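You operate a simulated robot arm through the tools that you are given. There is no shell and no other tool.

You run a simulated two-armed robot. Do the job below in one go: nothing can be reset, and whatever is moved stays where it is left.

JOB
Home the grey machine, then lock pallet block 926 in the small chuck.
Fine: leave the other controls alone.
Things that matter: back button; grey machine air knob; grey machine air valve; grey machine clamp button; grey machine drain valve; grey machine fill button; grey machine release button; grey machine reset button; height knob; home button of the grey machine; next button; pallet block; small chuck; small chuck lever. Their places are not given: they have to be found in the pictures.

The check looks at the end state, three seconds after you hand in, the way a careful person would. Anything else that was tipped, shoved, dropped, spilled or broken makes it a failure.

ROBOT AND FRAMES
Two 7-joint arms with fingered hands on one trunk that stands fixed in place. Base frame: the origin is at the foot of the trunk, x ahead of it, y to its left, z up. Readings come in cm, rad, newtons and seconds.
The left shoulder is at [20, 13.5, 107], the right one opposite. Each reaches about 88.5 cm from its shoulder. Payload 4 kg a hand.
The tool frame of a hand sits at the grasp point between the pads (the TCP): z along the fingers, y along the line on which they close. The tips reach 2.5 cm beyond it. The gripper opens to 8.8 cm; its body begins 2.9 cm behind the TCP. The gripper is a hand of 4 fingers: y runs from the thumb to the fingers, the wrist lies at [-1.3, -10.6, -17.4] in the tool frame.
Orientation is told as [roll, pitch, yaw] about the base's x, y, z axes, in that order, counted from this pose: with the fingers straight down and the wrist toward the robot, the tool's x, y and z point along [0, 1, 0], [1, 0, 0] and [0, 0, -1] of the base frame.

CONTROLS
- The arms move only by the tool apply_moves. It takes "left_motion", "right_motion" or both (then of equal length, played together; a hand with none holds still); each is text: rows parted by semicolons, each of 6 numbers parted by spaces: the turn, a rotation vector about the tool's x, y, z in rad, then the shift along the tool's x, y, z in cm. In form: rx ry rz x y z; .... A call has 1 to 20 rows; each row shifts and turns the commanded pose from where the row before left it, along the tool's axes as they then stand. A row lasts 0.2 s, in which the tool goes at most 5 cm and 0.15 rad; a call with a longer step from one row to the next is refused whole. A pose out of reach is approached as far as the arm can. The call stops where the force on the tool passes 40 N (or 10 N more than at its start, if that is more) or the arm is blocked; 0.2 s more then pass. In this call time passes only in rows, and 0.2 s behind the last. It gives the time, the measured TCP pose, the force on the tool (base axes), the opening and the grip force at its end, in the units of the frame above (readings bear some noise), with the torque about the TCP (base axes, N m) and any sound that the robot's microphone picked up.
- Cameras (640 x 400 px; columns grow to the right, rows downward): "scene" is now at [9.15, -7.37, 166.97]; the picture's right is [-0.93, -0.37, 0.00], its down [-0.28, 0.69, -0.67] and it looks along [0.25, -0.62, -0.75] (base axes); focal length 214 px, centre (320, 200). "left" rides on the left gripper at [-6.4, -8.3, -9.8] in its tool frame; the picture's right is [-0.62, -0.37, 0.69], its down [0.71, -0.63, 0.30] and it looks along [0.32, 0.68, 0.65] (tool axes); focal length 265 px, centre (320, 200). "right" rides on the right gripper at [6.4, -8.3, -9.8] in its tool frame; the picture's right is [-0.62, 0.37, -0.69], its down [-0.71, -0.63, 0.30] and it looks along [-0.32, 0.68, 0.65] (tool axes); focal length 265 px, centre (320, 200).
- get_image(camera): a new picture of that camera. It takes no simulated time.
- slide_trunk(by): slides the trunk up (or, below 0, down) by that many cm; the arms and the scene camera ride with it, the base frame stays. It gives what a move gives, with no picture.
- set_fingers(index, middle, ring, thumb_bend, thumb_turn, hand): sets how far each is bent, from 0 (flat) to 100 (curled in); at 30 the hand is open as for a grip, at 70 the pads meet at the TCP. One left out holds its place. A second passes; each finger stops where it meets its share of the squeeze, and holds until it gets a number again. It is the only way to open and close the hand. It gives what a move gives, with no picture; readings hold the bend of each and the force on the fingers (four entries, about 0 where the hand has none), thumb and palm. thumb_turn goes from beside the hand (0) to across from the fingers (100), as for a grip.
- head_to(pan, tilt): turns the head with the scene camera to pan (to the left, within 1.693 rad either way) and tilt (down, from -0.506 to 1.204), counted from straight ahead of the robot. It gives what a move gives.
- pixel_to_xyz(camera, pixels): for up to 12 pixels [column, row] of the newest picture of that camera ("zoom" is the newest enlarged one), the place [x, y, z] in the base frame of the surface seen there, good to about 0.3 cm. It takes no simulated time.
- zoom(camera, box): a new picture of the part [left, top, right, bottom] of that camera's present view, enlarged. It takes no simulated time.
- close_job(): hands the job in; it is judged then, once.

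Open the grippers and draw the arms clear of the work before you hand the job in, unless the task says otherwise.

The tools are called after "Request:" by a JSON object that holds its "api" and its "payload". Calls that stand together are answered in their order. apply_moves: Moves the arms, as the interface text tells. Its arguments: {"type":"object","properties":{"left_motion":{"type":"string"},"right_motion":{"type":"string"}},"required":[]} The other tools are called the same way: slide_trunk (by) moves the trunk up or down; set_fingers (index, middle, ring, thumb_bend, thumb_turn, hand) moves the fingers one by one; head_to (pan, tilt) turns the head that bears the scene camera; get_image (camera) takes a picture; pixel_to_xyz (camera, pixels) gives the place of the surface under pixels of a picture; zoom (camera, box) takes an enlarged picture of a part of a camera's view; close_job () hands the job in.

At the start:

```text
time: 0.0
left_eef_pos: [63.57, -4.33, 129.49]
left_orientation: [-0.001, -0.001, 0.002]
left_force: [0.2, 0.7, -0.7]
left_ft_torque: [-0.01, 0.0, 0.01]
left_width: 8.76
left_finger_force: 0.0
left_shape: jaw
left_bend: [30.0, 30.0, 30.0, 30.0, 98.0]
left_finger forces: [0.0, 0.0, 0.1, 0.0, 0.0, 0.0]
right_eef_pos: [31.6, -44.62, 126.83]
right_orientation: [-0.001, -0.002, -0.001]
right_force: [0.7, -1.1, -0.6]
right_ft_torque: [0.01, -0.01, 0.01]
right_width: 8.74
right_finger_force: 0.0
right_shape: jaw
right_bend: [30.0, 30.0, 30.0, 30.0, 98.0]
right_finger forces: [0.1, 0.0, 0.0, 0.1, 0.0, 0.1]
trunk travel left (down, up): [-67.5, 9.5]
head pan, tilt (commanded): [-1.192, 0.841]
```

scene: 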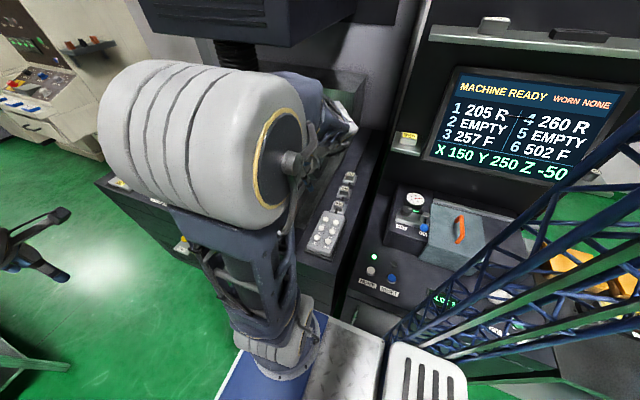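
right: 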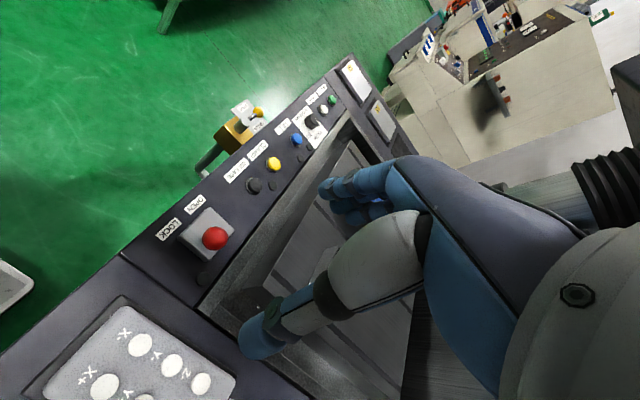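
left: 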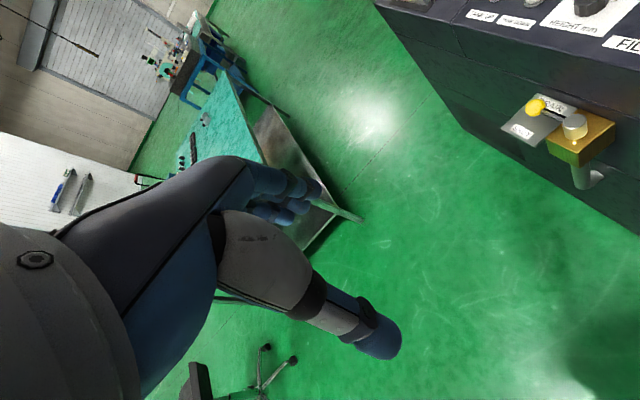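

The first pictures show a dark machine ahead-right, with a red knob labelled LOCK/OPEN at right-cam (214,238). I'll look around with the head to map the room.

Request:
{"api": "head_to", "payload": {"pan": -0.5, "tilt": 0.7}}

Request:
{"api": "get_image", "payload": {"camera": "scene"}}

```text
time: 1.1
left_eef_pos: [63.67, -4.41, 129.56]
left_orientation: [0.001, 0.0, 0.001]
left_force: [-0.2, -0.3, 0.0]
left_ft_torque: [-0.01, -0.05, 0.01]
left_width: 8.76
left_finger_force: 0.0
left_shape: jaw
left_bend: [30.0, 30.0, 30.0, 30.0, 98.0]
left_finger forces: [0.1, 0.1, 0.1, 0.0, 0.0, 0.0]
right_eef_pos: [31.52, -44.64, 126.85]
right_orientation: [0.0, 0.0, 0.001]
right_force: [-0.5, 0.4, 0.2]
right_ft_torque: [0.04, -0.02, 0.03]
right_width: 8.77
right_finger_force: 0.1
right_shape: jaw
right_bend: [30.0, 30.0, 30.0, 30.0, 98.0]
right_finger forces: [0.0, 0.0, 0.0, 0.0, 0.1, 0.1]
trunk travel left (down, up): [-67.5, 9.5]
head pan, tilt (commanded): [-0.499, 0.7]
```

```text
taken
```

scene: 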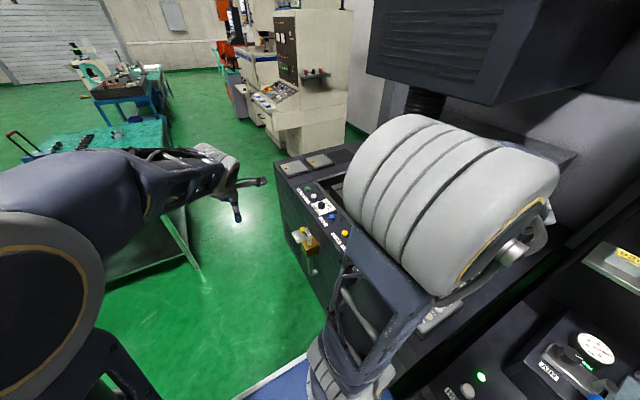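

The right arm blocks the view of the machine; I'll pan to the right and to the left for the other machines first.

Request:
{"api": "head_to", "payload": {"pan": -1.65, "tilt": 0.8}}

Request:
{"api": "get_image", "payload": {"camera": "scene"}}

Request:
{"api": "head_to", "payload": {"pan": 0.6, "tilt": 0.7}}

Request:
{"api": "get_image", "payload": {"camera": "scene"}}

Request:
{"api": "head_to", "payload": {"pan": 1.6, "tilt": 0.7}}

Request:
{"api": "get_image", "payload": {"camera": "scene"}}

```text
time: 2.4
left_eef_pos: [63.61, -4.43, 129.52]
left_orientation: [-0.001, 0.0, 0.0]
left_force: [0.0, -0.1, -0.7]
left_ft_torque: [0.0, 0.03, -0.04]
left_width: 8.77
left_finger_force: 0.1
left_shape: jaw
left_bend: [30.0, 30.0, 30.0, 30.0, 98.0]
left_finger forces: [0.0, 0.0, 0.0, 0.0, 0.0, 0.0]
right_eef_pos: [31.59, -44.73, 126.98]
right_orientation: [-0.001, 0.0, 0.002]
right_force: [-0.1, 1.0, 0.1]
right_ft_torque: [0.03, -0.05, -0.04]
right_width: 8.77
right_finger_force: 0.1
right_shape: jaw
right_bend: [30.0, 30.0, 30.0, 30.0, 98.0]
right_finger forces: [0.0, 0.0, 0.0, 0.1, 0.1, 0.0]
trunk travel left (down, up): [-67.5, 9.5]
head pan, tilt (commanded): [-1.649, 0.799]
```

```text
taken
```

scene: 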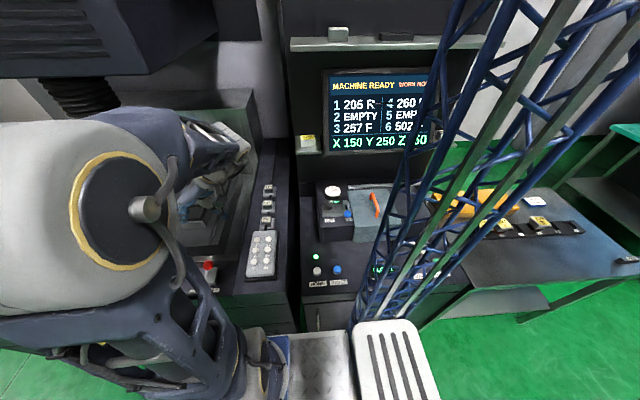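

```text
time: 4.5
left_eef_pos: [63.64, -4.36, 129.57]
left_orientation: [0.001, 0.001, 0.001]
left_force: [-0.4, 0.1, -0.4]
left_ft_torque: [0.03, 0.02, -0.01]
left_width: 8.75
left_finger_force: 0.0
left_shape: jaw
left_bend: [30.0, 30.0, 30.0, 30.0, 98.0]
left_finger forces: [0.0, 0.1, 0.0, 0.1, 0.0, 0.0]
right_eef_pos: [31.55, -44.64, 127.05]
right_orientation: [0.0, 0.0, 0.001]
right_force: [0.7, 0.5, -0.4]
right_ft_torque: [0.01, -0.01, 0.01]
right_width: 8.76
right_finger_force: 0.0
right_shape: jaw
right_bend: [30.0, 30.0, 30.0, 30.0, 98.0]
right_finger forces: [0.0, 0.0, 0.1, 0.0, 0.1, 0.0]
trunk travel left (down, up): [-67.5, 9.5]
head pan, tilt (commanded): [0.6, 0.7]
```

```text
taken
```

scene: 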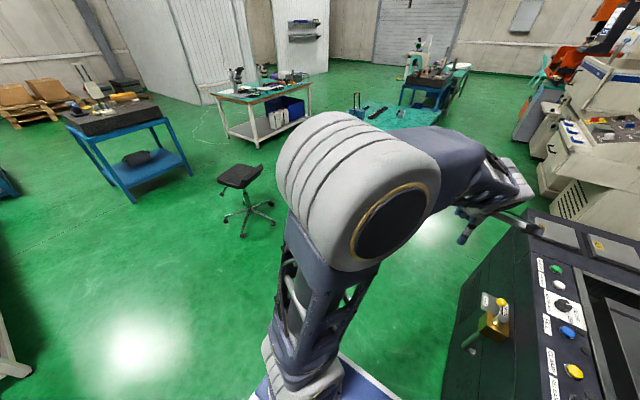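

```text
time: 5.8
left_eef_pos: [63.62, -4.3, 129.59]
left_orientation: [0.001, 0.0, 0.0]
left_force: [0.2, -0.1, 0.0]
left_ft_torque: [0.01, 0.01, -0.04]
left_width: 8.75
left_finger_force: 0.1
left_shape: jaw
left_bend: [30.0, 30.0, 30.0, 30.0, 98.0]
left_finger forces: [0.0, 0.0, 0.0, 0.1, 0.1, 0.1]
right_eef_pos: [31.61, -44.65, 126.92]
right_orientation: [0.0, 0.0, 0.001]
right_force: [0.4, 0.7, 0.5]
right_ft_torque: [0.05, 0.0, 0.0]
right_width: 8.78
right_finger_force: 0.1
right_shape: jaw
right_bend: [30.0, 30.0, 30.0, 30.0, 98.0]
right_finger forces: [0.1, 0.1, 0.1, 0.0, 0.0, 0.1]
trunk travel left (down, up): [-67.5, 9.5]
head pan, tilt (commanded): [1.6, 0.7]
```

```text
taken
```

scene: 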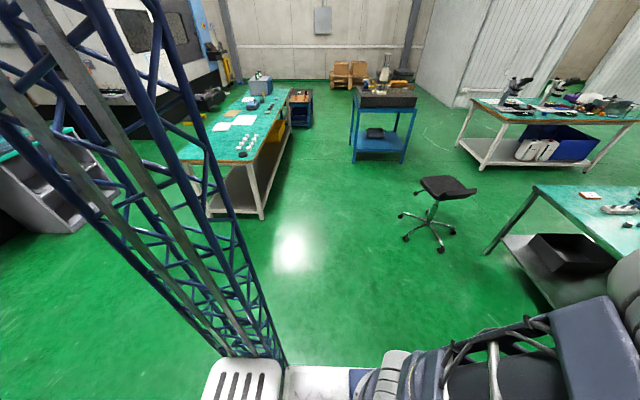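

The workspace lies to the right. I'll pan back and zoom on the screen, button panel and the table at the right.

Request:
{"api": "head_to", "payload": {"pan": -1.65, "tilt": 0.8}}

Request:
{"api": "zoom", "payload": {"camera": "scene", "box": [290, 170, 450, 300]}}

Request:
{"api": "zoom", "payload": {"camera": "scene", "box": [420, 160, 640, 300]}}

Request:
{"api": "zoom", "payload": {"camera": "scene", "box": [160, 110, 310, 300]}}

Request:
{"api": "zoom", "payload": {"camera": "scene", "box": [280, 20, 480, 160]}}

```text
time: 8.6
left_eef_pos: [63.57, -4.21, 129.55]
left_orientation: [0.0, 0.0, 0.001]
left_force: [-0.1, -0.4, -0.8]
left_ft_torque: [-0.03, 0.02, 0.04]
left_width: 8.74
left_finger_force: 0.2
left_shape: jaw
left_bend: [30.0, 30.0, 30.0, 30.0, 98.0]
left_finger forces: [0.1, 0.0, 0.0, 0.0, 0.0, 0.0]
right_eef_pos: [31.62, -44.64, 126.98]
right_orientation: [0.0, -0.002, 0.0]
right_force: [0.2, -0.2, 0.6]
right_ft_torque: [0.0, -0.02, 0.0]
right_width: 8.76
right_finger_force: 0.0
right_shape: jaw
right_bend: [30.0, 30.0, 30.0, 30.0, 98.0]
right_finger forces: [0.0, 0.1, 0.1, 0.0, 0.0, 0.0]
trunk travel left (down, up): [-67.5, 9.5]
head pan, tilt (commanded): [-1.649, 0.799]
```

```text
3.08 times, centred on (370, 235) of scene
```

zoom: 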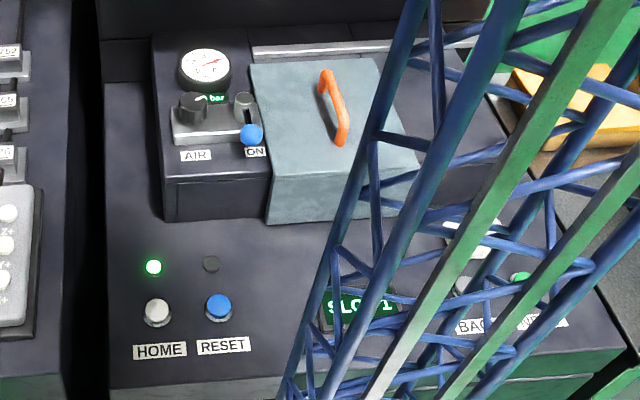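

```text
2.86 times, centred on (530, 230) of scene
```

zoom: 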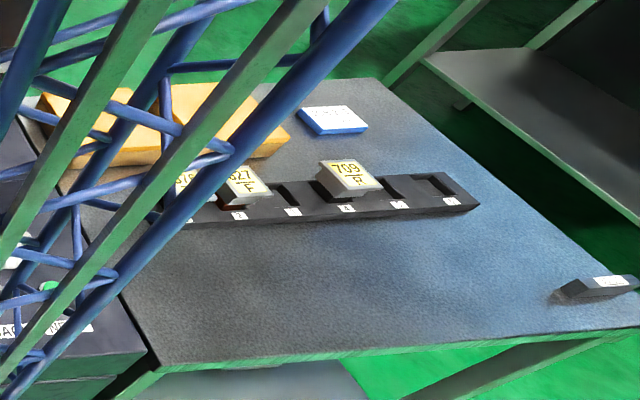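

```text
2.11 times, centred on (235, 205) of scene
```

zoom: 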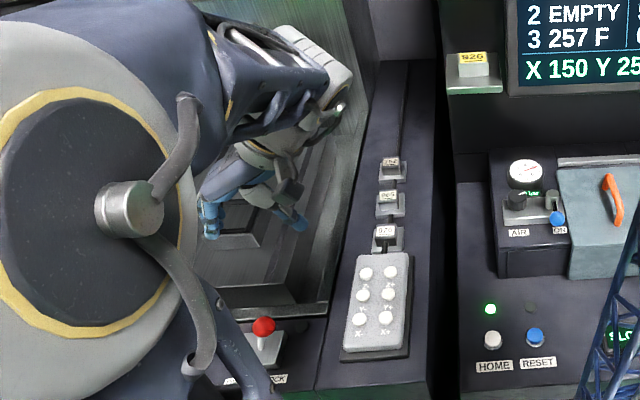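

```text
2.86 times, centred on (380, 90) of scene
```

zoom: 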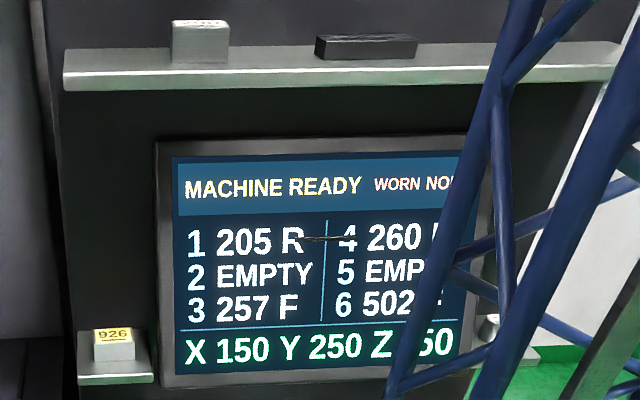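

Block 926 sits on a small shelf left of the screen (scene ~(307,143)). HOME/RESET console is at (317,270). Now I zoom the right-hand camera on the dark machine's panel to read labels.

Request:
{"api": "zoom", "payload": {"camera": "right", "box": [130, 50, 410, 290]}}

Request:
{"api": "zoom", "payload": {"camera": "right", "box": [0, 200, 260, 400]}}

Request:
{"api": "zoom", "payload": {"camera": "left", "box": [370, 0, 640, 200]}}

```text
1.67 times, centred on (270, 170) of right
```

zoom: 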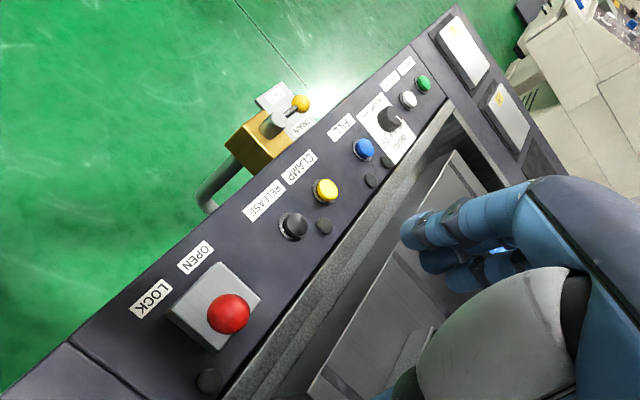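

```text
2.00 times, centred on (130, 300) of right
```

zoom: 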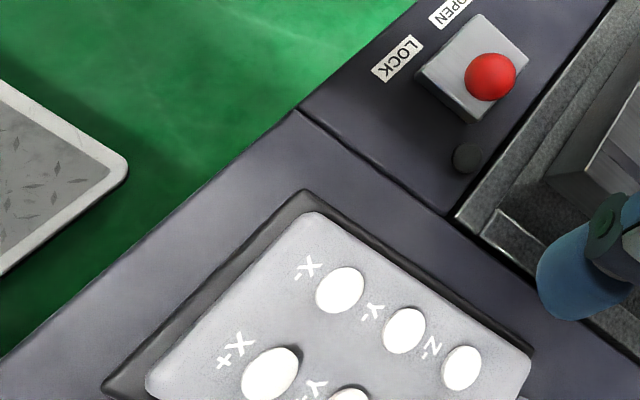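

```text
2.00 times, centred on (505, 100) of left
```

zoom: 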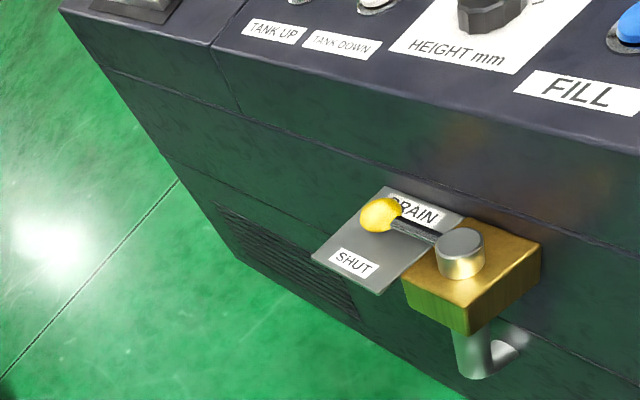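

I'll get positions of the main features from the current scene view.

Request:
{"api": "get_image", "payload": {"camera": "scene"}}

Request:
{"api": "pixel_to_xyz", "payload": {"camera": "scene", "pixels": [[317, 270], [337, 270], [307, 143], [308, 152], [209, 266], [260, 255], [335, 215], [375, 203], [350, 100], [360, 220], [270, 190], [268, 220]]}}

Request:
{"api": "pixel_to_xyz", "payload": {"camera": "right", "pixels": [[214, 238], [205, 230], [254, 186], [273, 164], [296, 140], [312, 122], [323, 110], [331, 101], [140, 345], [240, 130], [260, 310], [340, 190]]}}

```text
taken
```

scene: 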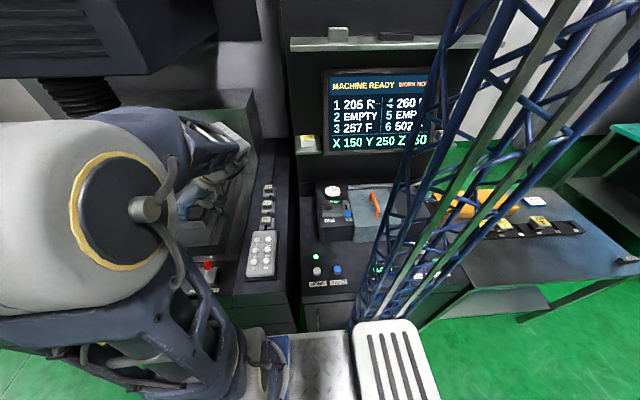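

```text
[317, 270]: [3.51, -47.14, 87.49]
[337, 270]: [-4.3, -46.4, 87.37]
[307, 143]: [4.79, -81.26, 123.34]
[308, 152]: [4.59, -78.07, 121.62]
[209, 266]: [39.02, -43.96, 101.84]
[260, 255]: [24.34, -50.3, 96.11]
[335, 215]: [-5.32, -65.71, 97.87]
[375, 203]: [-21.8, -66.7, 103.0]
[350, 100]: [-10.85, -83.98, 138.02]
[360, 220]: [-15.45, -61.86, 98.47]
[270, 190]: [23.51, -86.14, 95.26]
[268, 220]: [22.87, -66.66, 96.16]
```

```text
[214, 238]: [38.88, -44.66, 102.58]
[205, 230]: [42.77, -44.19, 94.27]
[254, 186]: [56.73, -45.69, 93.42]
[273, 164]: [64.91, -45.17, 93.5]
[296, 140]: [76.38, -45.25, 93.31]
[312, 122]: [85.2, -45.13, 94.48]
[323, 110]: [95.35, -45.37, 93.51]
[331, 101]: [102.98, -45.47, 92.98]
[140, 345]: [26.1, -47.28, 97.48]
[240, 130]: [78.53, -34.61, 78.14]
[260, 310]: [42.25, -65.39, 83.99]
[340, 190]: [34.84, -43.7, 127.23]
```

The lever ball is at about (39,-44.5,102). I'll yaw the right hand (tool rz positive) so that its camera looks into the tank for the small chuck.

Request:
{"api": "apply_moves", "payload": {"right_motion": "0 0 0.15 0 0 -1; 0 0 0.15 0 0 -1; 0 0 0.15 0 0 0; 0 0 0.15 0 0 0; 0 0 0.15 0 0 0"}}

Request:
{"api": "get_image", "payload": {"camera": "right"}}

Request:
{"api": "get_image", "payload": {"camera": "scene"}}

```text
time: 9.8
left_eef_pos: [63.65, -4.33, 129.48]
left_orientation: [0.0, 0.001, 0.0]
left_force: [0.0, -0.4, -0.4]
left_ft_torque: [-0.01, 0.01, 0.03]
left_width: 8.76
left_finger_force: 0.0
left_shape: jaw
left_bend: [30.0, 30.0, 30.0, 30.0, 98.0]
left_finger forces: [0.0, 0.0, 0.1, 0.0, 0.1, 0.0]
right_eef_pos: [31.68, -44.52, 128.96]
right_orientation: [-0.001, -0.002, -0.751]
right_force: [-0.6, -0.1, -0.6]
right_ft_torque: [-0.03, 0.02, 0.02]
right_width: 8.73
right_finger_force: 0.0
right_shape: jaw
right_bend: [30.0, 30.0, 30.0, 30.0, 98.0]
right_finger forces: [0.0, 0.0, 0.0, 0.1, 0.0, 0.1]
trunk travel left (down, up): [-67.5, 9.5]
head pan, tilt (commanded): [-1.649, 0.799]
```

```text
taken
```

right: 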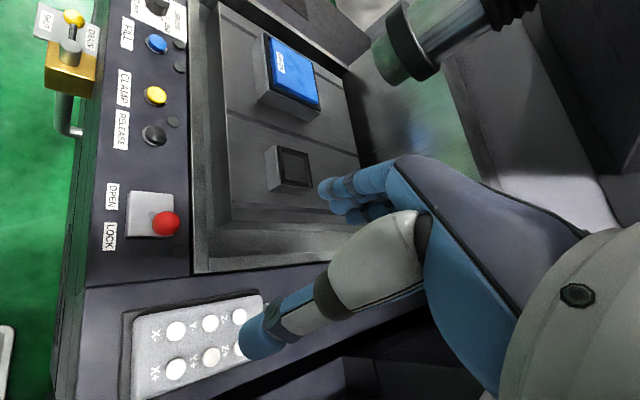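

```text
taken
```

scene: 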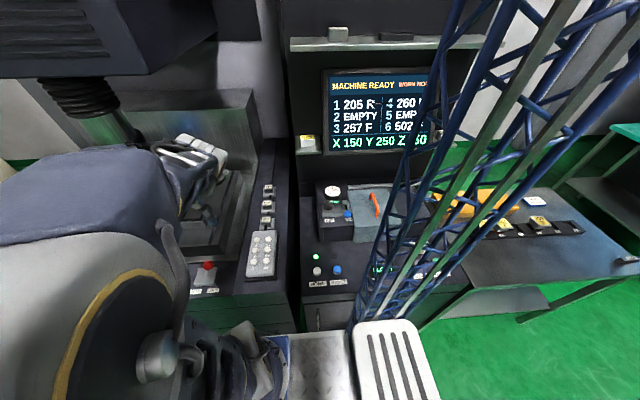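

The tank interior is visible: a big blue-topped chuck at (287,80) and a small chuck with square recess at (290,168). I zoom in on both and measure.

Request:
{"api": "zoom", "payload": {"camera": "right", "box": [200, 20, 380, 220]}}

Request:
{"api": "pixel_to_xyz", "payload": {"camera": "right", "pixels": [[281, 149], [310, 158], [310, 183], [280, 184], [267, 148], [270, 190], [295, 168], [240, 180], [165, 225], [152, 215], [280, 60], [410, 50]]}}

```text
2.00 times, centred on (290, 120) of right
```

zoom: 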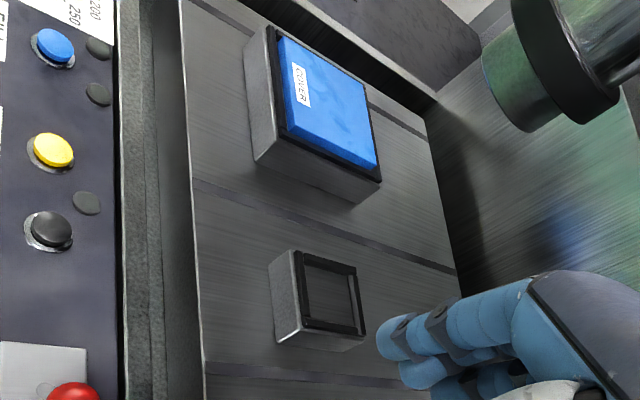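

```text
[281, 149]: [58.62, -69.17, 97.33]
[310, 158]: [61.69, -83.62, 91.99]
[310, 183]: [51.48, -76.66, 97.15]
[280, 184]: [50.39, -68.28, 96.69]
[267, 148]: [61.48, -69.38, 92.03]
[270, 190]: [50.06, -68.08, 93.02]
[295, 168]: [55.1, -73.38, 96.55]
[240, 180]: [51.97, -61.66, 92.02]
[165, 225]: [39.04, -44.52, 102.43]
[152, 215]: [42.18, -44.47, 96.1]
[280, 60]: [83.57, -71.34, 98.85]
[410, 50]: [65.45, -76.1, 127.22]
```

The small chuck is at about (55,-75,97) with a square pocket. Let me zoom the lever to see its present state.

Request:
{"api": "zoom", "payload": {"camera": "right", "box": [80, 160, 220, 280]}}

Request:
{"api": "zoom", "payload": {"camera": "scene", "box": [180, 220, 300, 310]}}

Request:
{"api": "zoom", "payload": {"camera": "scene", "box": [290, 120, 330, 160]}}

```text
3.33 times, centred on (150, 220) of right
```

zoom: 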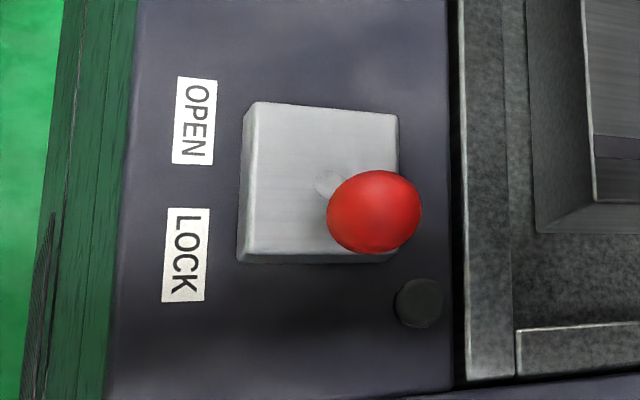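

```text
4.44 times, centred on (240, 265) of scene
```

zoom: 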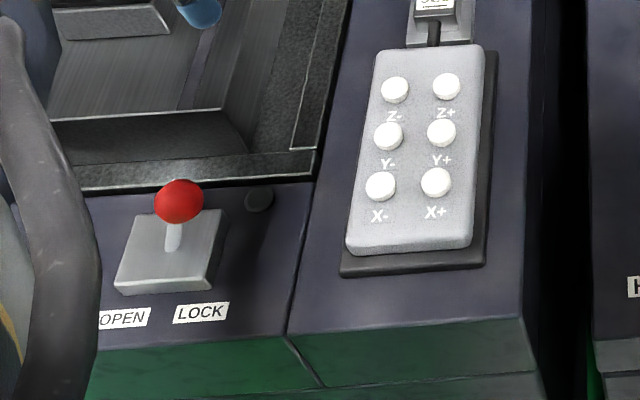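

```text
10.00 times, centred on (310, 140) of scene
```

zoom: 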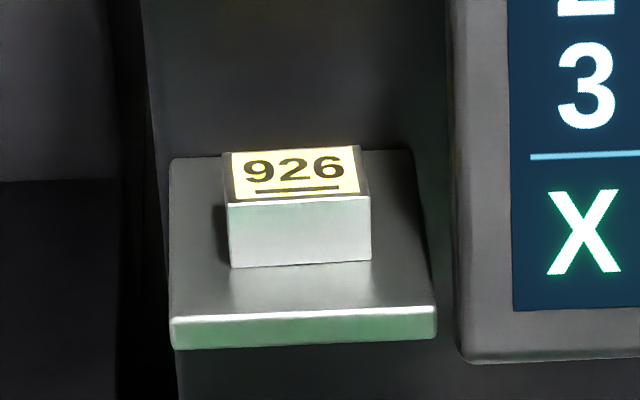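

I need to know whether the lever is tilted to LOCK or OPEN; measure the block corners, stem and labels.

Request:
{"api": "pixel_to_xyz", "payload": {"camera": "right", "pixels": [[134, 191], [167, 194], [166, 237], [132, 236], [151, 214], [165, 222], [113, 196], [110, 236], [171, 251], [157, 216], [150, 205], [150, 230]]}}

Request:
{"api": "zoom", "payload": {"camera": "scene", "box": [195, 250, 235, 290]}}

Request:
{"api": "pixel_to_xyz", "payload": {"camera": "zoom", "pixels": [[220, 150], [210, 240], [210, 270], [200, 350], [120, 360], [350, 350], [360, 230], [300, 230], [160, 300], [400, 180]]}}

```text
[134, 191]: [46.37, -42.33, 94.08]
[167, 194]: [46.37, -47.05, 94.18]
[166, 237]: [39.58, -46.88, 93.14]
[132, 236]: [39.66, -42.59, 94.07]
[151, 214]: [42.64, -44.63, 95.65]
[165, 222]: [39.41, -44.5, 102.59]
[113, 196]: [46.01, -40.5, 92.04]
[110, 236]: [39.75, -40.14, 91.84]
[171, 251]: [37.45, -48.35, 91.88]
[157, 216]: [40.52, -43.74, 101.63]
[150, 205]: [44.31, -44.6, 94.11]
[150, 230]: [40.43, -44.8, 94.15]
```

```text
10.00 times, centred on (215, 270) of scene
```

zoom: 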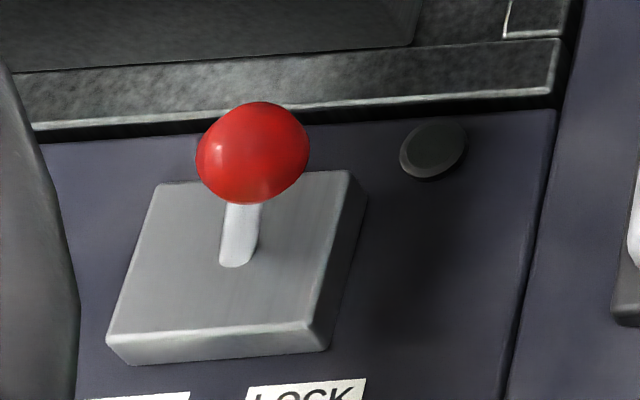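

```text
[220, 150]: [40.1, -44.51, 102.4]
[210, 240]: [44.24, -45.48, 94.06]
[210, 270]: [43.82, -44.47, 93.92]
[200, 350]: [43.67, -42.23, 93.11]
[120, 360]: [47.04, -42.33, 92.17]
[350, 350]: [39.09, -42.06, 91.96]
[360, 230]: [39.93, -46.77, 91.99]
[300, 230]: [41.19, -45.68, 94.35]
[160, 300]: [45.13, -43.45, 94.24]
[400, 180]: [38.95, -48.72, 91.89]
```

The lever leans to −x, i.e. it now stands at LOCK with an empty chuck, so it must be opened first. I'll measure the block, shelf, ledge above and the surroundings.

Request:
{"api": "zoom", "payload": {"camera": "scene", "box": [260, 20, 360, 160]}}

Request:
{"api": "pixel_to_xyz", "payload": {"camera": "zoom", "pixels": [[0, 0], [600, 380]]}}

Request:
{"api": "pixel_to_xyz", "payload": {"camera": "scene", "pixels": [[303, 136], [313, 136], [304, 139], [314, 139], [304, 144], [314, 145], [299, 152], [320, 151], [300, 138], [293, 47], [340, 47], [400, 300]]}}

```text
2.86 times, centred on (310, 90) of scene
```

zoom: 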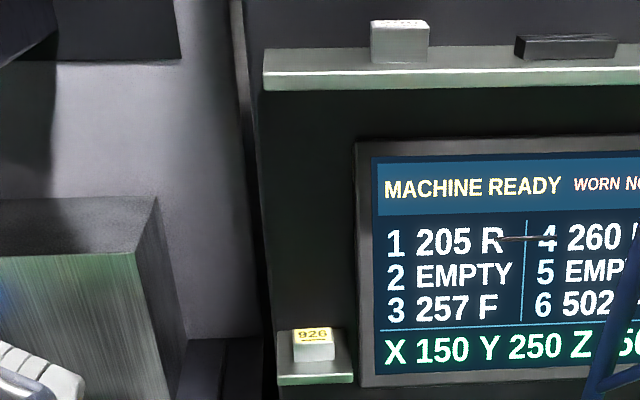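

```text
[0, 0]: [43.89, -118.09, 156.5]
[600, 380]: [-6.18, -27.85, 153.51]
```

```text
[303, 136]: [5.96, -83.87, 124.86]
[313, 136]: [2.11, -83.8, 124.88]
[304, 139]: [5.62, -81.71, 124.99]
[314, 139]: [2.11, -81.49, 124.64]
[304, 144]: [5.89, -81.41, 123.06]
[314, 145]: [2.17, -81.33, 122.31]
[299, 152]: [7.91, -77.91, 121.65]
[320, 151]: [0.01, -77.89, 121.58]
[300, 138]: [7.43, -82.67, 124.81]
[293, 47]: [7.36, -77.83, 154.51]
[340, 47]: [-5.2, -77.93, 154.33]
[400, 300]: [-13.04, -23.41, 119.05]
```

Block 926 spans about x 2–7.4, y −81.4 to about −84.5, z 121.6–125. I'll check the wall depth behind it and where the truss and trunk stand.

Request:
{"api": "pixel_to_xyz", "payload": {"camera": "scene", "pixels": [[300, 125], [310, 128], [322, 128], [322, 100], [310, 133], [308, 60], [370, 300], [420, 180], [450, 30], [520, 50], [420, 250], [545, 30]]}}

Request:
{"api": "zoom", "payload": {"camera": "scene", "box": [285, 115, 335, 160]}}

Request:
{"api": "pixel_to_xyz", "payload": {"camera": "zoom", "pixels": [[215, 215], [235, 215], [310, 215], [325, 218], [213, 255], [330, 255], [240, 290], [310, 290], [270, 200], [165, 240], [400, 240], [270, 245]]}}

```text
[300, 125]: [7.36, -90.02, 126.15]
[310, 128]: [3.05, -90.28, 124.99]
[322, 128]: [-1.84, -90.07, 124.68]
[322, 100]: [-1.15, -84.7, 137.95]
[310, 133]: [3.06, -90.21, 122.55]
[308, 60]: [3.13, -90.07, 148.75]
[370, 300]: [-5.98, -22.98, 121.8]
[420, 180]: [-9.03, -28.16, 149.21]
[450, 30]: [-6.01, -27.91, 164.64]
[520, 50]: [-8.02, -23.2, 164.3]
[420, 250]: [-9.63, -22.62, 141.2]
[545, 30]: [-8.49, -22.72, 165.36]
```

```text
8.89 times, centred on (310, 138) of scene
```

zoom: 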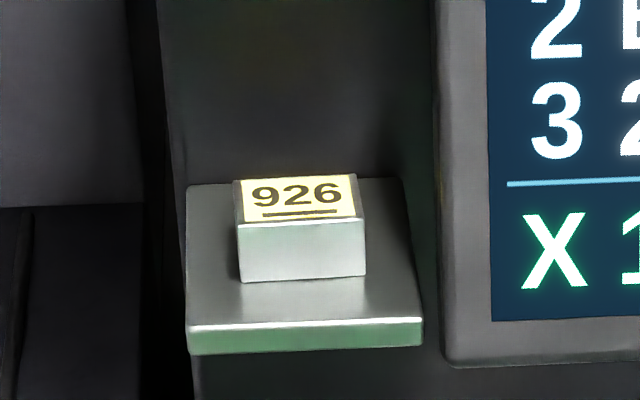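

```text
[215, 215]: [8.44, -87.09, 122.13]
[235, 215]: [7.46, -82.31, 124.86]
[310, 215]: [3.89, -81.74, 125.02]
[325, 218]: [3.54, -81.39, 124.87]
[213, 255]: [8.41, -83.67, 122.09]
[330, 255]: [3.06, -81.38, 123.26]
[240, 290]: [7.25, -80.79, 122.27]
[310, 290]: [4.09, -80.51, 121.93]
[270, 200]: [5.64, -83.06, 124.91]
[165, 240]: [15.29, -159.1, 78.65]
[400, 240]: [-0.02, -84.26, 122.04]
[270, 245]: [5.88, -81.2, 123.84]
```

The robot's own truss post stands at x −14…−5, y −29…−22, so the arm must avoid it. I check where the right elbow and forearm are now, and read the HOME console again.

Request:
{"api": "pixel_to_xyz", "payload": {"camera": "scene", "pixels": [[100, 300], [30, 200], [155, 355], [200, 155], [240, 350], [130, 170], [20, 350], [265, 350], [60, 260], [120, 230], [200, 340], [305, 370]]}}

Request:
{"api": "head_to", "payload": {"pan": -1.0, "tilt": 0.9}}

Request:
{"api": "get_image", "payload": {"camera": "scene"}}

```text
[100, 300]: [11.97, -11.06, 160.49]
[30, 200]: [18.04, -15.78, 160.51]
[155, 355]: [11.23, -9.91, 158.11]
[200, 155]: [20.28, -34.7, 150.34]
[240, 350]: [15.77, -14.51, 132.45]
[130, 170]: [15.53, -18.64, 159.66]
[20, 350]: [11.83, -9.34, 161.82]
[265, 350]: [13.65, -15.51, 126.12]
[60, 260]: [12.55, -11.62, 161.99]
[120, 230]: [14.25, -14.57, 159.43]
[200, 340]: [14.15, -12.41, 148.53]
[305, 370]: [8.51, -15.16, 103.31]
```

```text
time: 10.8
left_eef_pos: [63.56, -4.41, 129.49]
left_orientation: [0.001, 0.001, 0.001]
left_force: [-0.2, -0.9, -0.5]
left_ft_torque: [-0.05, 0.0, 0.01]
left_width: 8.74
left_finger_force: 0.0
left_shape: jaw
left_bend: [30.0, 30.0, 30.0, 30.0, 98.0]
left_finger forces: [0.0, 0.1, 0.1, 0.1, 0.0, 0.0]
right_eef_pos: [31.61, -44.61, 128.92]
right_orientation: [0.0, 0.001, -0.749]
right_force: [-1.2, 0.9, 0.6]
right_ft_torque: [-0.01, 0.0, -0.03]
right_width: 8.77
right_finger_force: 0.0
right_shape: jaw
right_bend: [30.0, 30.0, 30.0, 30.0, 98.0]
right_finger forces: [0.0, 0.0, 0.1, 0.0, 0.0, 0.1]
trunk travel left (down, up): [-67.5, 9.5]
head pan, tilt (commanded): [-1.0, 0.901]
```

```text
taken
```

scene: 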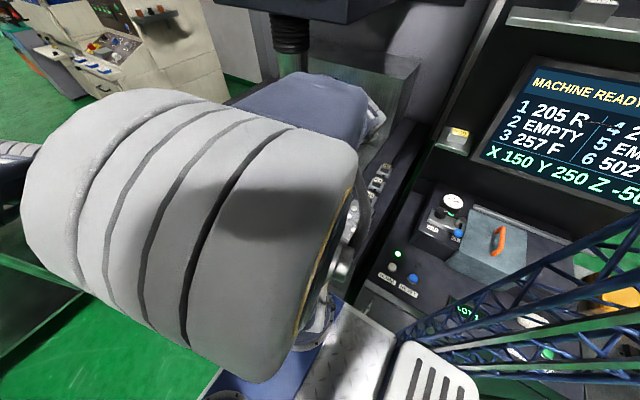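

The right elbow is up close to the camera. I'll shape the right hand for pointing (index out, others curled) and see where the fingertip is.

Request:
{"api": "set_fingers", "payload": {"hand": "right", "index": 60, "middle": 100, "ring": 100}}

Request:
{"api": "get_image", "payload": {"camera": "right"}}

```text
time: 11.8
left_eef_pos: [63.56, -4.33, 129.5]
left_orientation: [0.0, 0.0, -0.001]
left_force: [-0.5, 0.2, -0.6]
left_ft_torque: [-0.04, 0.01, -0.03]
left_width: 8.75
left_finger_force: 0.0
left_shape: jaw
left_bend: [30.0, 30.0, 30.0, 30.0, 98.0]
left_finger forces: [0.0, 0.0, 0.0, 0.0, 0.0, 0.0]
right_eef_pos: [31.53, -44.64, 128.91]
right_orientation: [0.0, -0.001, -0.747]
right_force: [0.1, 0.1, 0.2]
right_ft_torque: [-0.04, 0.04, 0.0]
right_width: 5.24
right_finger_force: 0.0
right_shape: fingers
right_bend: [60.0, 100.0, 100.0, 30.0, 98.0]
right_finger forces: [0.0, 0.1, 0.0, 0.0, 0.0, 0.1]
trunk travel left (down, up): [-67.5, 9.5]
head pan, tilt (commanded): [-1.0, 0.901]
```

```text
taken
```

right: 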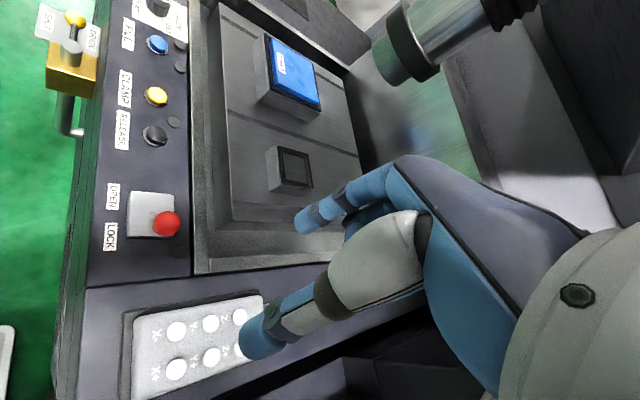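

Index fingertip is at (303,222). I measure it to find the tip in the tool frame.

Request:
{"api": "pixel_to_xyz", "payload": {"camera": "right", "pixels": [[303, 218], [300, 226], [308, 226], [320, 210], [355, 190], [250, 345], [262, 325], [365, 212], [350, 230]]}}

```text
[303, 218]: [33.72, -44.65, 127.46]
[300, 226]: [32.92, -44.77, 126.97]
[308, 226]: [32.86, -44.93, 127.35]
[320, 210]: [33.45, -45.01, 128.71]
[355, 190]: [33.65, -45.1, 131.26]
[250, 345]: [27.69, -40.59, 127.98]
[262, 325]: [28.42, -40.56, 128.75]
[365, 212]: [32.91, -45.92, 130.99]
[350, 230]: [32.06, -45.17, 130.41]
```

I'll turn the thumb aside so that only the index tip leads, and look again.

Request:
{"api": "set_fingers", "payload": {"hand": "right", "index": 60, "thumb_turn": 0, "thumb_bend": 60}}

Request:
{"api": "get_image", "payload": {"camera": "right"}}

```text
time: 12.8
left_eef_pos: [63.7, -4.43, 129.54]
left_orientation: [-0.001, 0.0, -0.001]
left_force: [-0.1, 0.3, 0.0]
left_ft_torque: [-0.02, -0.02, -0.01]
left_width: 8.76
left_finger_force: 0.2
left_shape: jaw
left_bend: [30.0, 30.0, 30.0, 30.0, 98.0]
left_finger forces: [0.1, 0.1, 0.1, 0.0, 0.1, 0.1]
right_eef_pos: [31.56, -44.65, 128.98]
right_orientation: [0.0, 0.0, -0.748]
right_force: [0.6, -0.5, -0.4]
right_ft_torque: [0.0, 0.01, -0.02]
right_width: 8.31
right_finger_force: 0.0
right_shape: fingers
right_bend: [60.0, 100.0, 100.0, 60.0, 0.0]
right_finger forces: [0.0, 0.0, 0.0, 0.0, 0.0, 0.0]
trunk travel left (down, up): [-67.5, 9.5]
head pan, tilt (commanded): [-1.0, 0.901]
```

```text
taken
```

right: 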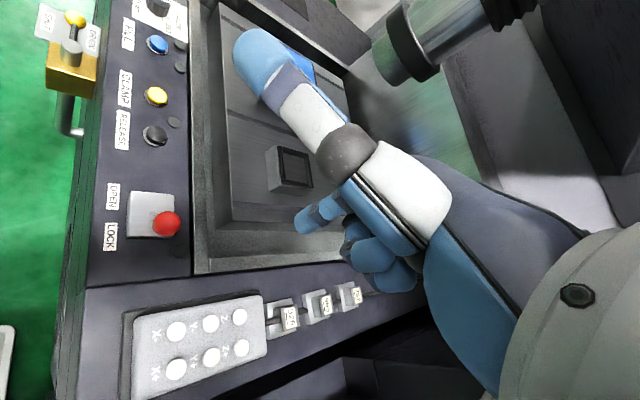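

The thumb now lies beside the index at (255,55). I measure its tip so I know its clearance.

Request:
{"api": "pixel_to_xyz", "payload": {"camera": "right", "pixels": [[255, 55], [240, 65], [305, 110], [350, 150], [303, 220], [370, 250], [395, 280], [360, 245]]}}

```text
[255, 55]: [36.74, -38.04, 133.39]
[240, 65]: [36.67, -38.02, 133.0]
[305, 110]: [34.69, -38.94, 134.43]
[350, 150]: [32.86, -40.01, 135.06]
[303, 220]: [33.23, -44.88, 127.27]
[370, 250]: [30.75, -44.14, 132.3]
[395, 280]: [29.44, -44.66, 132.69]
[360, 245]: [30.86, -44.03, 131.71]
```

The thumb is 4 cm above TCP level, so the index leads. I'll raise the right hand a bit, then lower the trunk 20 cm to give the arm a better elbow posture, away from the truss post.

Request:
{"api": "apply_moves", "payload": {"right_motion": "0 0 0 -2 -2 -4; 0 0 0 -2 -2 -4; 0 0 0 -2 -2 -2"}}

Request:
{"api": "slide_trunk", "payload": {"by": -20}}

Request:
{"api": "get_image", "payload": {"camera": "scene"}}

Request:
{"api": "get_image", "payload": {"camera": "right"}}

```text
time: 13.6
left_eef_pos: [63.61, -4.42, 129.47]
left_orientation: [0.0, -0.001, 0.001]
left_force: [0.7, 0.0, -0.9]
left_ft_torque: [-0.01, -0.01, -0.04]
left_width: 8.78
left_finger_force: 0.0
left_shape: jaw
left_bend: [30.0, 30.0, 30.0, 30.0, 98.0]
left_finger forces: [0.0, 0.1, 0.0, 0.0, 0.0, 0.0]
right_eef_pos: [23.13, -45.03, 138.98]
right_orientation: [0.0, 0.002, -0.748]
right_force: [0.6, 0.5, 0.5]
right_ft_torque: [-0.01, -0.01, 0.01]
right_width: 8.31
right_finger_force: 0.1
right_shape: fingers
right_bend: [60.0, 100.0, 100.0, 60.0, 0.0]
right_finger forces: [0.0, 0.0, 0.0, 0.0, 0.1, 0.1]
trunk travel left (down, up): [-67.5, 9.5]
head pan, tilt (commanded): [-1.0, 0.901]
```

```text
time: 15.8
left_eef_pos: [63.6, -4.34, 109.61]
left_orientation: [-0.001, 0.001, 0.0]
left_force: [-0.2, -0.2, 1.7]
left_ft_torque: [0.01, 0.0, 0.02]
left_width: 8.74
left_finger_force: 0.1
left_shape: jaw
left_bend: [30.0, 30.0, 30.0, 30.0, 98.0]
left_finger forces: [0.0, 0.0, 0.0, 0.1, 0.0, 0.1]
right_eef_pos: [23.11, -45.0, 119.0]
right_orientation: [0.001, -0.001, -0.75]
right_force: [0.3, 0.2, 0.5]
right_ft_torque: [-0.01, -0.03, 0.02]
right_width: 8.32
right_finger_force: 0.1
right_shape: fingers
right_bend: [60.0, 100.0, 100.0, 60.0, 0.0]
right_finger forces: [0.1, 0.1, 0.0, 0.0, 0.0, 0.0]
trunk travel left (down, up): [-47.5, 29.5]
head pan, tilt (commanded): [-1.0, 0.901]
```

```text
taken
```

scene: 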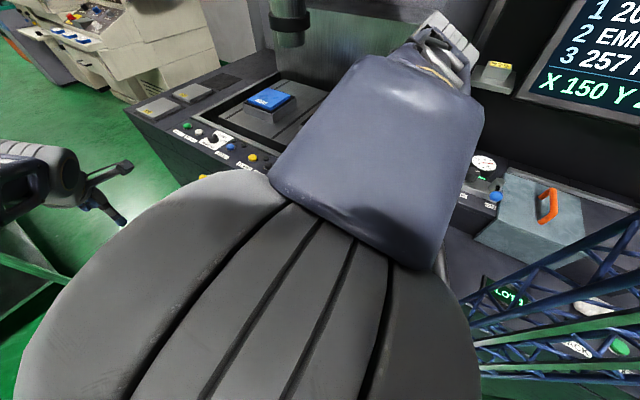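

```text
taken
```

right: 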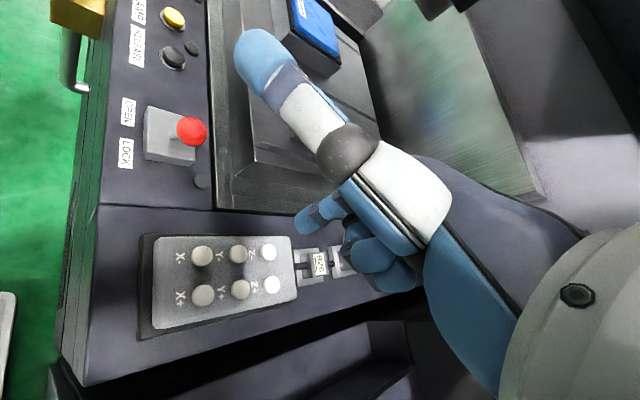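

Now I translate the right hand toward the space over the HOME button in small rows, keeping height above 112.

Request:
{"api": "apply_moves", "payload": {"right_motion": "0 0 0.1 -2.6 -2.3 0; 0 0 0.1 -2.6 -2.3 0; 0 0 0.1 -2.6 -2.3 1; 0 0 0.1 -2.6 -2.3 1; 0 0 0.1 -2.6 -2.0 1"}}

Request:
{"api": "get_image", "payload": {"camera": "right"}}

Request:
{"api": "get_image", "payload": {"camera": "scene"}}

```text
time: 17.1
left_eef_pos: [63.51, -4.31, 109.66]
left_orientation: [-0.001, 0.0, 0.002]
left_force: [-0.3, -0.3, -0.2]
left_ft_torque: [-0.03, 0.0, -0.03]
left_width: 8.73
left_finger_force: 0.1
left_shape: jaw
left_bend: [30.0, 30.0, 30.0, 30.0, 98.0]
left_finger forces: [0.0, 0.0, 0.1, 0.0, 0.0, 0.0]
right_eef_pos: [11.38, -46.45, 113.92]
right_orientation: [-0.05, 0.127, -1.127]
right_force: [0.0, -0.3, 0.7]
right_ft_torque: [0.0, 0.0, -0.03]
right_width: 8.32
right_finger_force: 0.1
right_shape: fingers
right_bend: [60.0, 100.0, 100.0, 60.0, 0.0]
right_finger forces: [0.0, 0.0, 0.0, 0.1, 0.0, 0.0]
trunk travel left (down, up): [-47.5, 29.5]
head pan, tilt (commanded): [-1.0, 0.901]
stopped in row 5 (right hand): the arm was blocked; the commanded pose is now the measured one
```

```text
taken
```

right: 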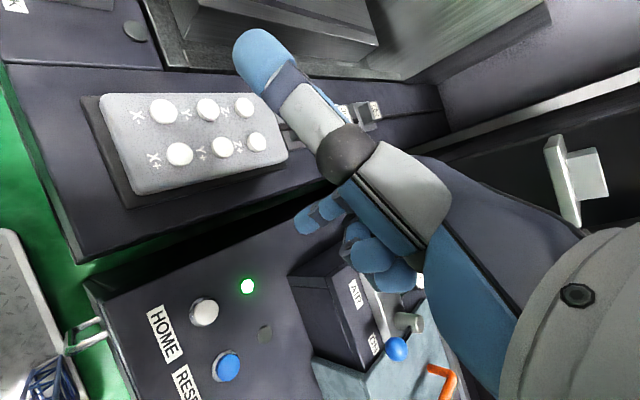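

```text
taken
```

scene: 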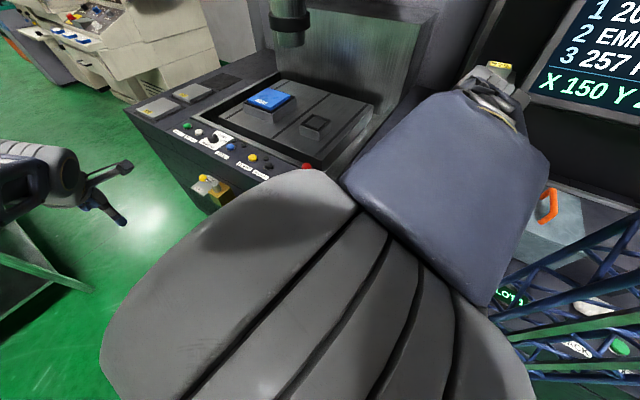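

HOME (white, (205,312)) and RESET (blue, (226,367)) are in view. The arm got blocked by a wrist limit since the forearm azimuth is about −115°; I rotate the hand further in yaw to about −1.9 and level it out.

Request:
{"api": "apply_moves", "payload": {"right_motion": "-0.021 0.008 0.13 0 0 0; -0.021 0.008 0.13 0 0 0; -0.021 0.008 0.13 0 0 0; -0.021 0.008 0.13 0 0 0; -0.021 0.008 0.13 0 0 0; -0.021 0.008 0.13 0 0 0"}}

Request:
{"api": "get_image", "payload": {"camera": "right"}}

```text
time: 18.5
left_eef_pos: [63.63, -4.38, 109.63]
left_orientation: [-0.001, 0.0, -0.001]
left_force: [-0.3, -0.4, -0.2]
left_ft_torque: [0.02, 0.01, -0.06]
left_width: 8.75
left_finger_force: 0.1
left_shape: jaw
left_bend: [30.0, 30.0, 30.0, 30.0, 98.0]
left_finger forces: [0.0, 0.0, 0.1, 0.0, 0.0, 0.0]
right_eef_pos: [11.09, -46.36, 113.71]
right_orientation: [-0.031, -0.041, -1.907]
right_force: [0.0, 0.2, -0.1]
right_ft_torque: [-0.02, -0.01, -0.01]
right_width: 8.31
right_finger_force: 0.1
right_shape: fingers
right_bend: [60.0, 100.0, 100.0, 60.0, 0.0]
right_finger forces: [0.0, 0.0, 0.0, 0.0, 0.1, 0.0]
trunk travel left (down, up): [-47.5, 29.5]
head pan, tilt (commanded): [-1.0, 0.901]
```

```text
taken
```

right: 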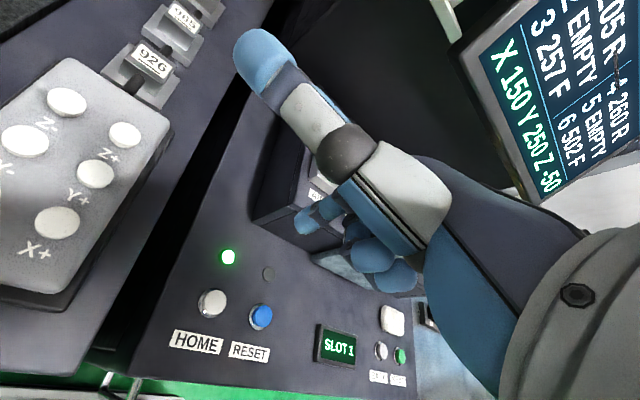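

A rack behind the pendant also shows a tag like "926" at (150,60). I zoom in to read all the tags carefully.

Request:
{"api": "zoom", "payload": {"camera": "right", "box": [90, 0, 230, 100]}}

Request:
{"api": "zoom", "payload": {"camera": "right", "box": [160, 240, 430, 400]}}

Request:
{"api": "pixel_to_xyz", "payload": {"camera": "right", "pixels": [[212, 298], [214, 303], [262, 315], [228, 257], [150, 62], [185, 18], [305, 222], [300, 232], [185, 338], [381, 352], [400, 356], [392, 318]]}}

```text
4.00 times, centred on (160, 50) of right
```

zoom: 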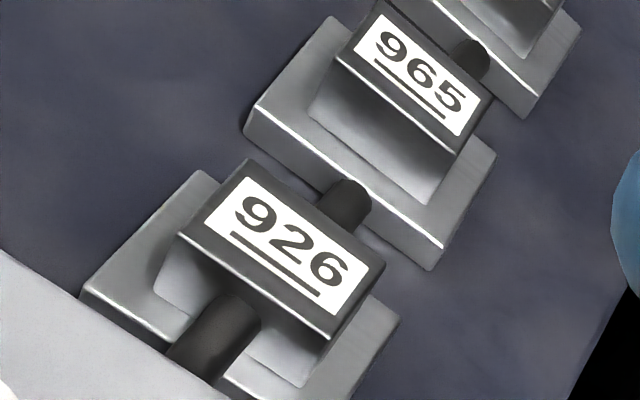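

```text
2.37 times, centred on (295, 320) of right
```

zoom: 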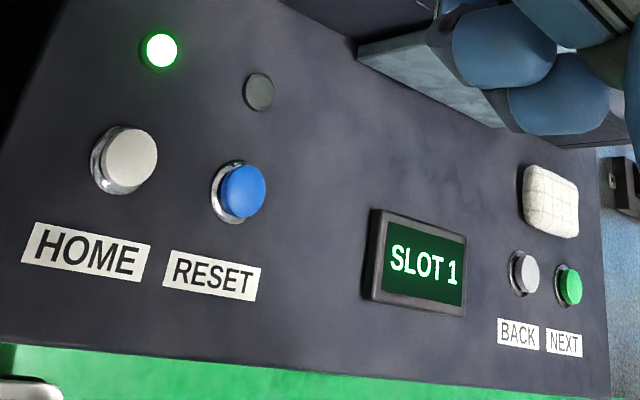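

```text
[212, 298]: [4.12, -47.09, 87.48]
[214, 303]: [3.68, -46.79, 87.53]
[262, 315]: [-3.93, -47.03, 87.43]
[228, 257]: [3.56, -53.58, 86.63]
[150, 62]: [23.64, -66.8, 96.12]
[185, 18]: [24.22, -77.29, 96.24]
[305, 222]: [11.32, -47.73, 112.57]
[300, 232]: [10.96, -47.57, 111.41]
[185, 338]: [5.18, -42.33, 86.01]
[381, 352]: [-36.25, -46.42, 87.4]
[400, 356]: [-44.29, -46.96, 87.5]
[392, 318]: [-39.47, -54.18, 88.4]
```

The HOME button top is at (3.9,−47,87.5), and the index tip is near (11.1,−47.8,111.4). I'll move sideways over HOME and then down to a hover a few cm above it.

Request:
{"api": "apply_moves", "payload": {"right_motion": "0 0 0 -3.64 0.8 0; 0 0 0 -3.64 0.8 0; 0.015 -0.01 0 0 0 4.5; 0.015 -0.01 0 0 0 4.5; 0.01 0 0 0 0 4.5; 0 0 0 0 0 3"}}

Request:
{"api": "get_image", "payload": {"camera": "right"}}

```text
time: 19.9
left_eef_pos: [63.5, -4.36, 109.6]
left_orientation: [0.0, 0.001, -0.001]
left_force: [0.3, 0.0, -0.3]
left_ft_torque: [0.04, 0.02, -0.01]
left_width: 8.78
left_finger_force: 0.0
left_shape: jaw
left_bend: [30.0, 30.0, 30.0, 30.0, 98.0]
left_finger forces: [0.0, 0.0, 0.1, 0.0, 0.1, 0.0]
right_eef_pos: [3.0, -45.45, 97.75]
right_orientation: [-0.052, 0.001, -1.906]
right_force: [0.3, -0.3, 0.1]
right_ft_torque: [0.05, 0.03, 0.0]
right_width: 8.33
right_finger_force: 0.0
right_shape: fingers
right_bend: [60.0, 100.0, 100.0, 60.0, 0.0]
right_finger forces: [0.0, 0.0, 0.0, 0.0, 0.0, 0.0]
trunk travel left (down, up): [-47.5, 29.5]
head pan, tilt (commanded): [-1.0, 0.901]
```

```text
taken
```

right: 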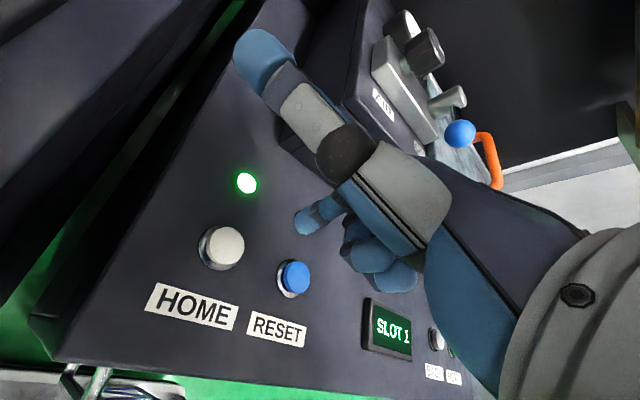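

Fingertip at (303,222), HOME at (225,243). I measure both to correct the lateral offset.

Request:
{"api": "pixel_to_xyz", "payload": {"camera": "right", "pixels": [[298, 228], [303, 218], [308, 228], [315, 210], [225, 235], [228, 250], [215, 243], [240, 243], [290, 270], [300, 280], [297, 268], [246, 183]]}}

```text
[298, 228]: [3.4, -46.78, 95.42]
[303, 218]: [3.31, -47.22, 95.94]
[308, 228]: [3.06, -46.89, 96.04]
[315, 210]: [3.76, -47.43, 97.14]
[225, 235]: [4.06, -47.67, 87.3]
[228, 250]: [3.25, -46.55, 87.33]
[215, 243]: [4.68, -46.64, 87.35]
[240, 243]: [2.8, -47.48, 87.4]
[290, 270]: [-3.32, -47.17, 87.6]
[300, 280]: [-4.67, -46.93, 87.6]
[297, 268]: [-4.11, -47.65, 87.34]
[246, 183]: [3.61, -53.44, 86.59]
```

The tip center is about (2.8,−47.35), so I shift about 1 cm toward +x and go down to just above the button.

Request:
{"api": "apply_moves", "payload": {"right_motion": "0 0 0 0.75 -0.58 0; 0 0 0 0 0 3; 0 0 0 0 0 3"}}

Request:
{"api": "get_image", "payload": {"camera": "right"}}

```text
time: 20.9
left_eef_pos: [63.54, -4.26, 109.57]
left_orientation: [-0.001, 0.0, 0.002]
left_force: [0.4, 0.2, 0.2]
left_ft_torque: [0.01, 0.02, -0.01]
left_width: 8.74
left_finger_force: 0.1
left_shape: jaw
left_bend: [30.0, 30.0, 30.0, 30.0, 98.0]
left_finger forces: [0.0, 0.0, 0.0, 0.0, 0.0, 0.0]
right_eef_pos: [-0.42, -43.42, 91.77]
right_orientation: [-0.048, 0.001, -2.023]
right_force: [0.4, 0.0, 0.6]
right_ft_torque: [-0.02, 0.01, -0.01]
right_width: 8.31
right_finger_force: 0.0
right_shape: fingers
right_bend: [60.0, 100.0, 100.0, 60.0, 0.0]
right_finger forces: [0.0, 0.0, 0.0, 0.0, 0.1, 0.0]
right hand out of reach, approached as far as the arm can: row 3
trunk travel left (down, up): [-47.5, 29.5]
head pan, tilt (commanded): [-1.0, 0.901]
stopped in row 3 (right hand): the arm was blocked; the commanded pose is now the measured one
```

```text
taken
```

right: 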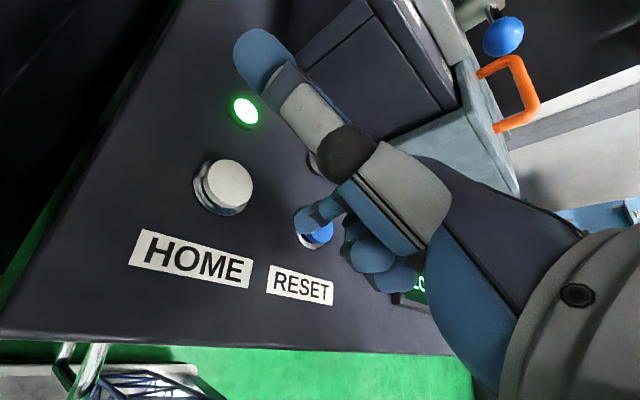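

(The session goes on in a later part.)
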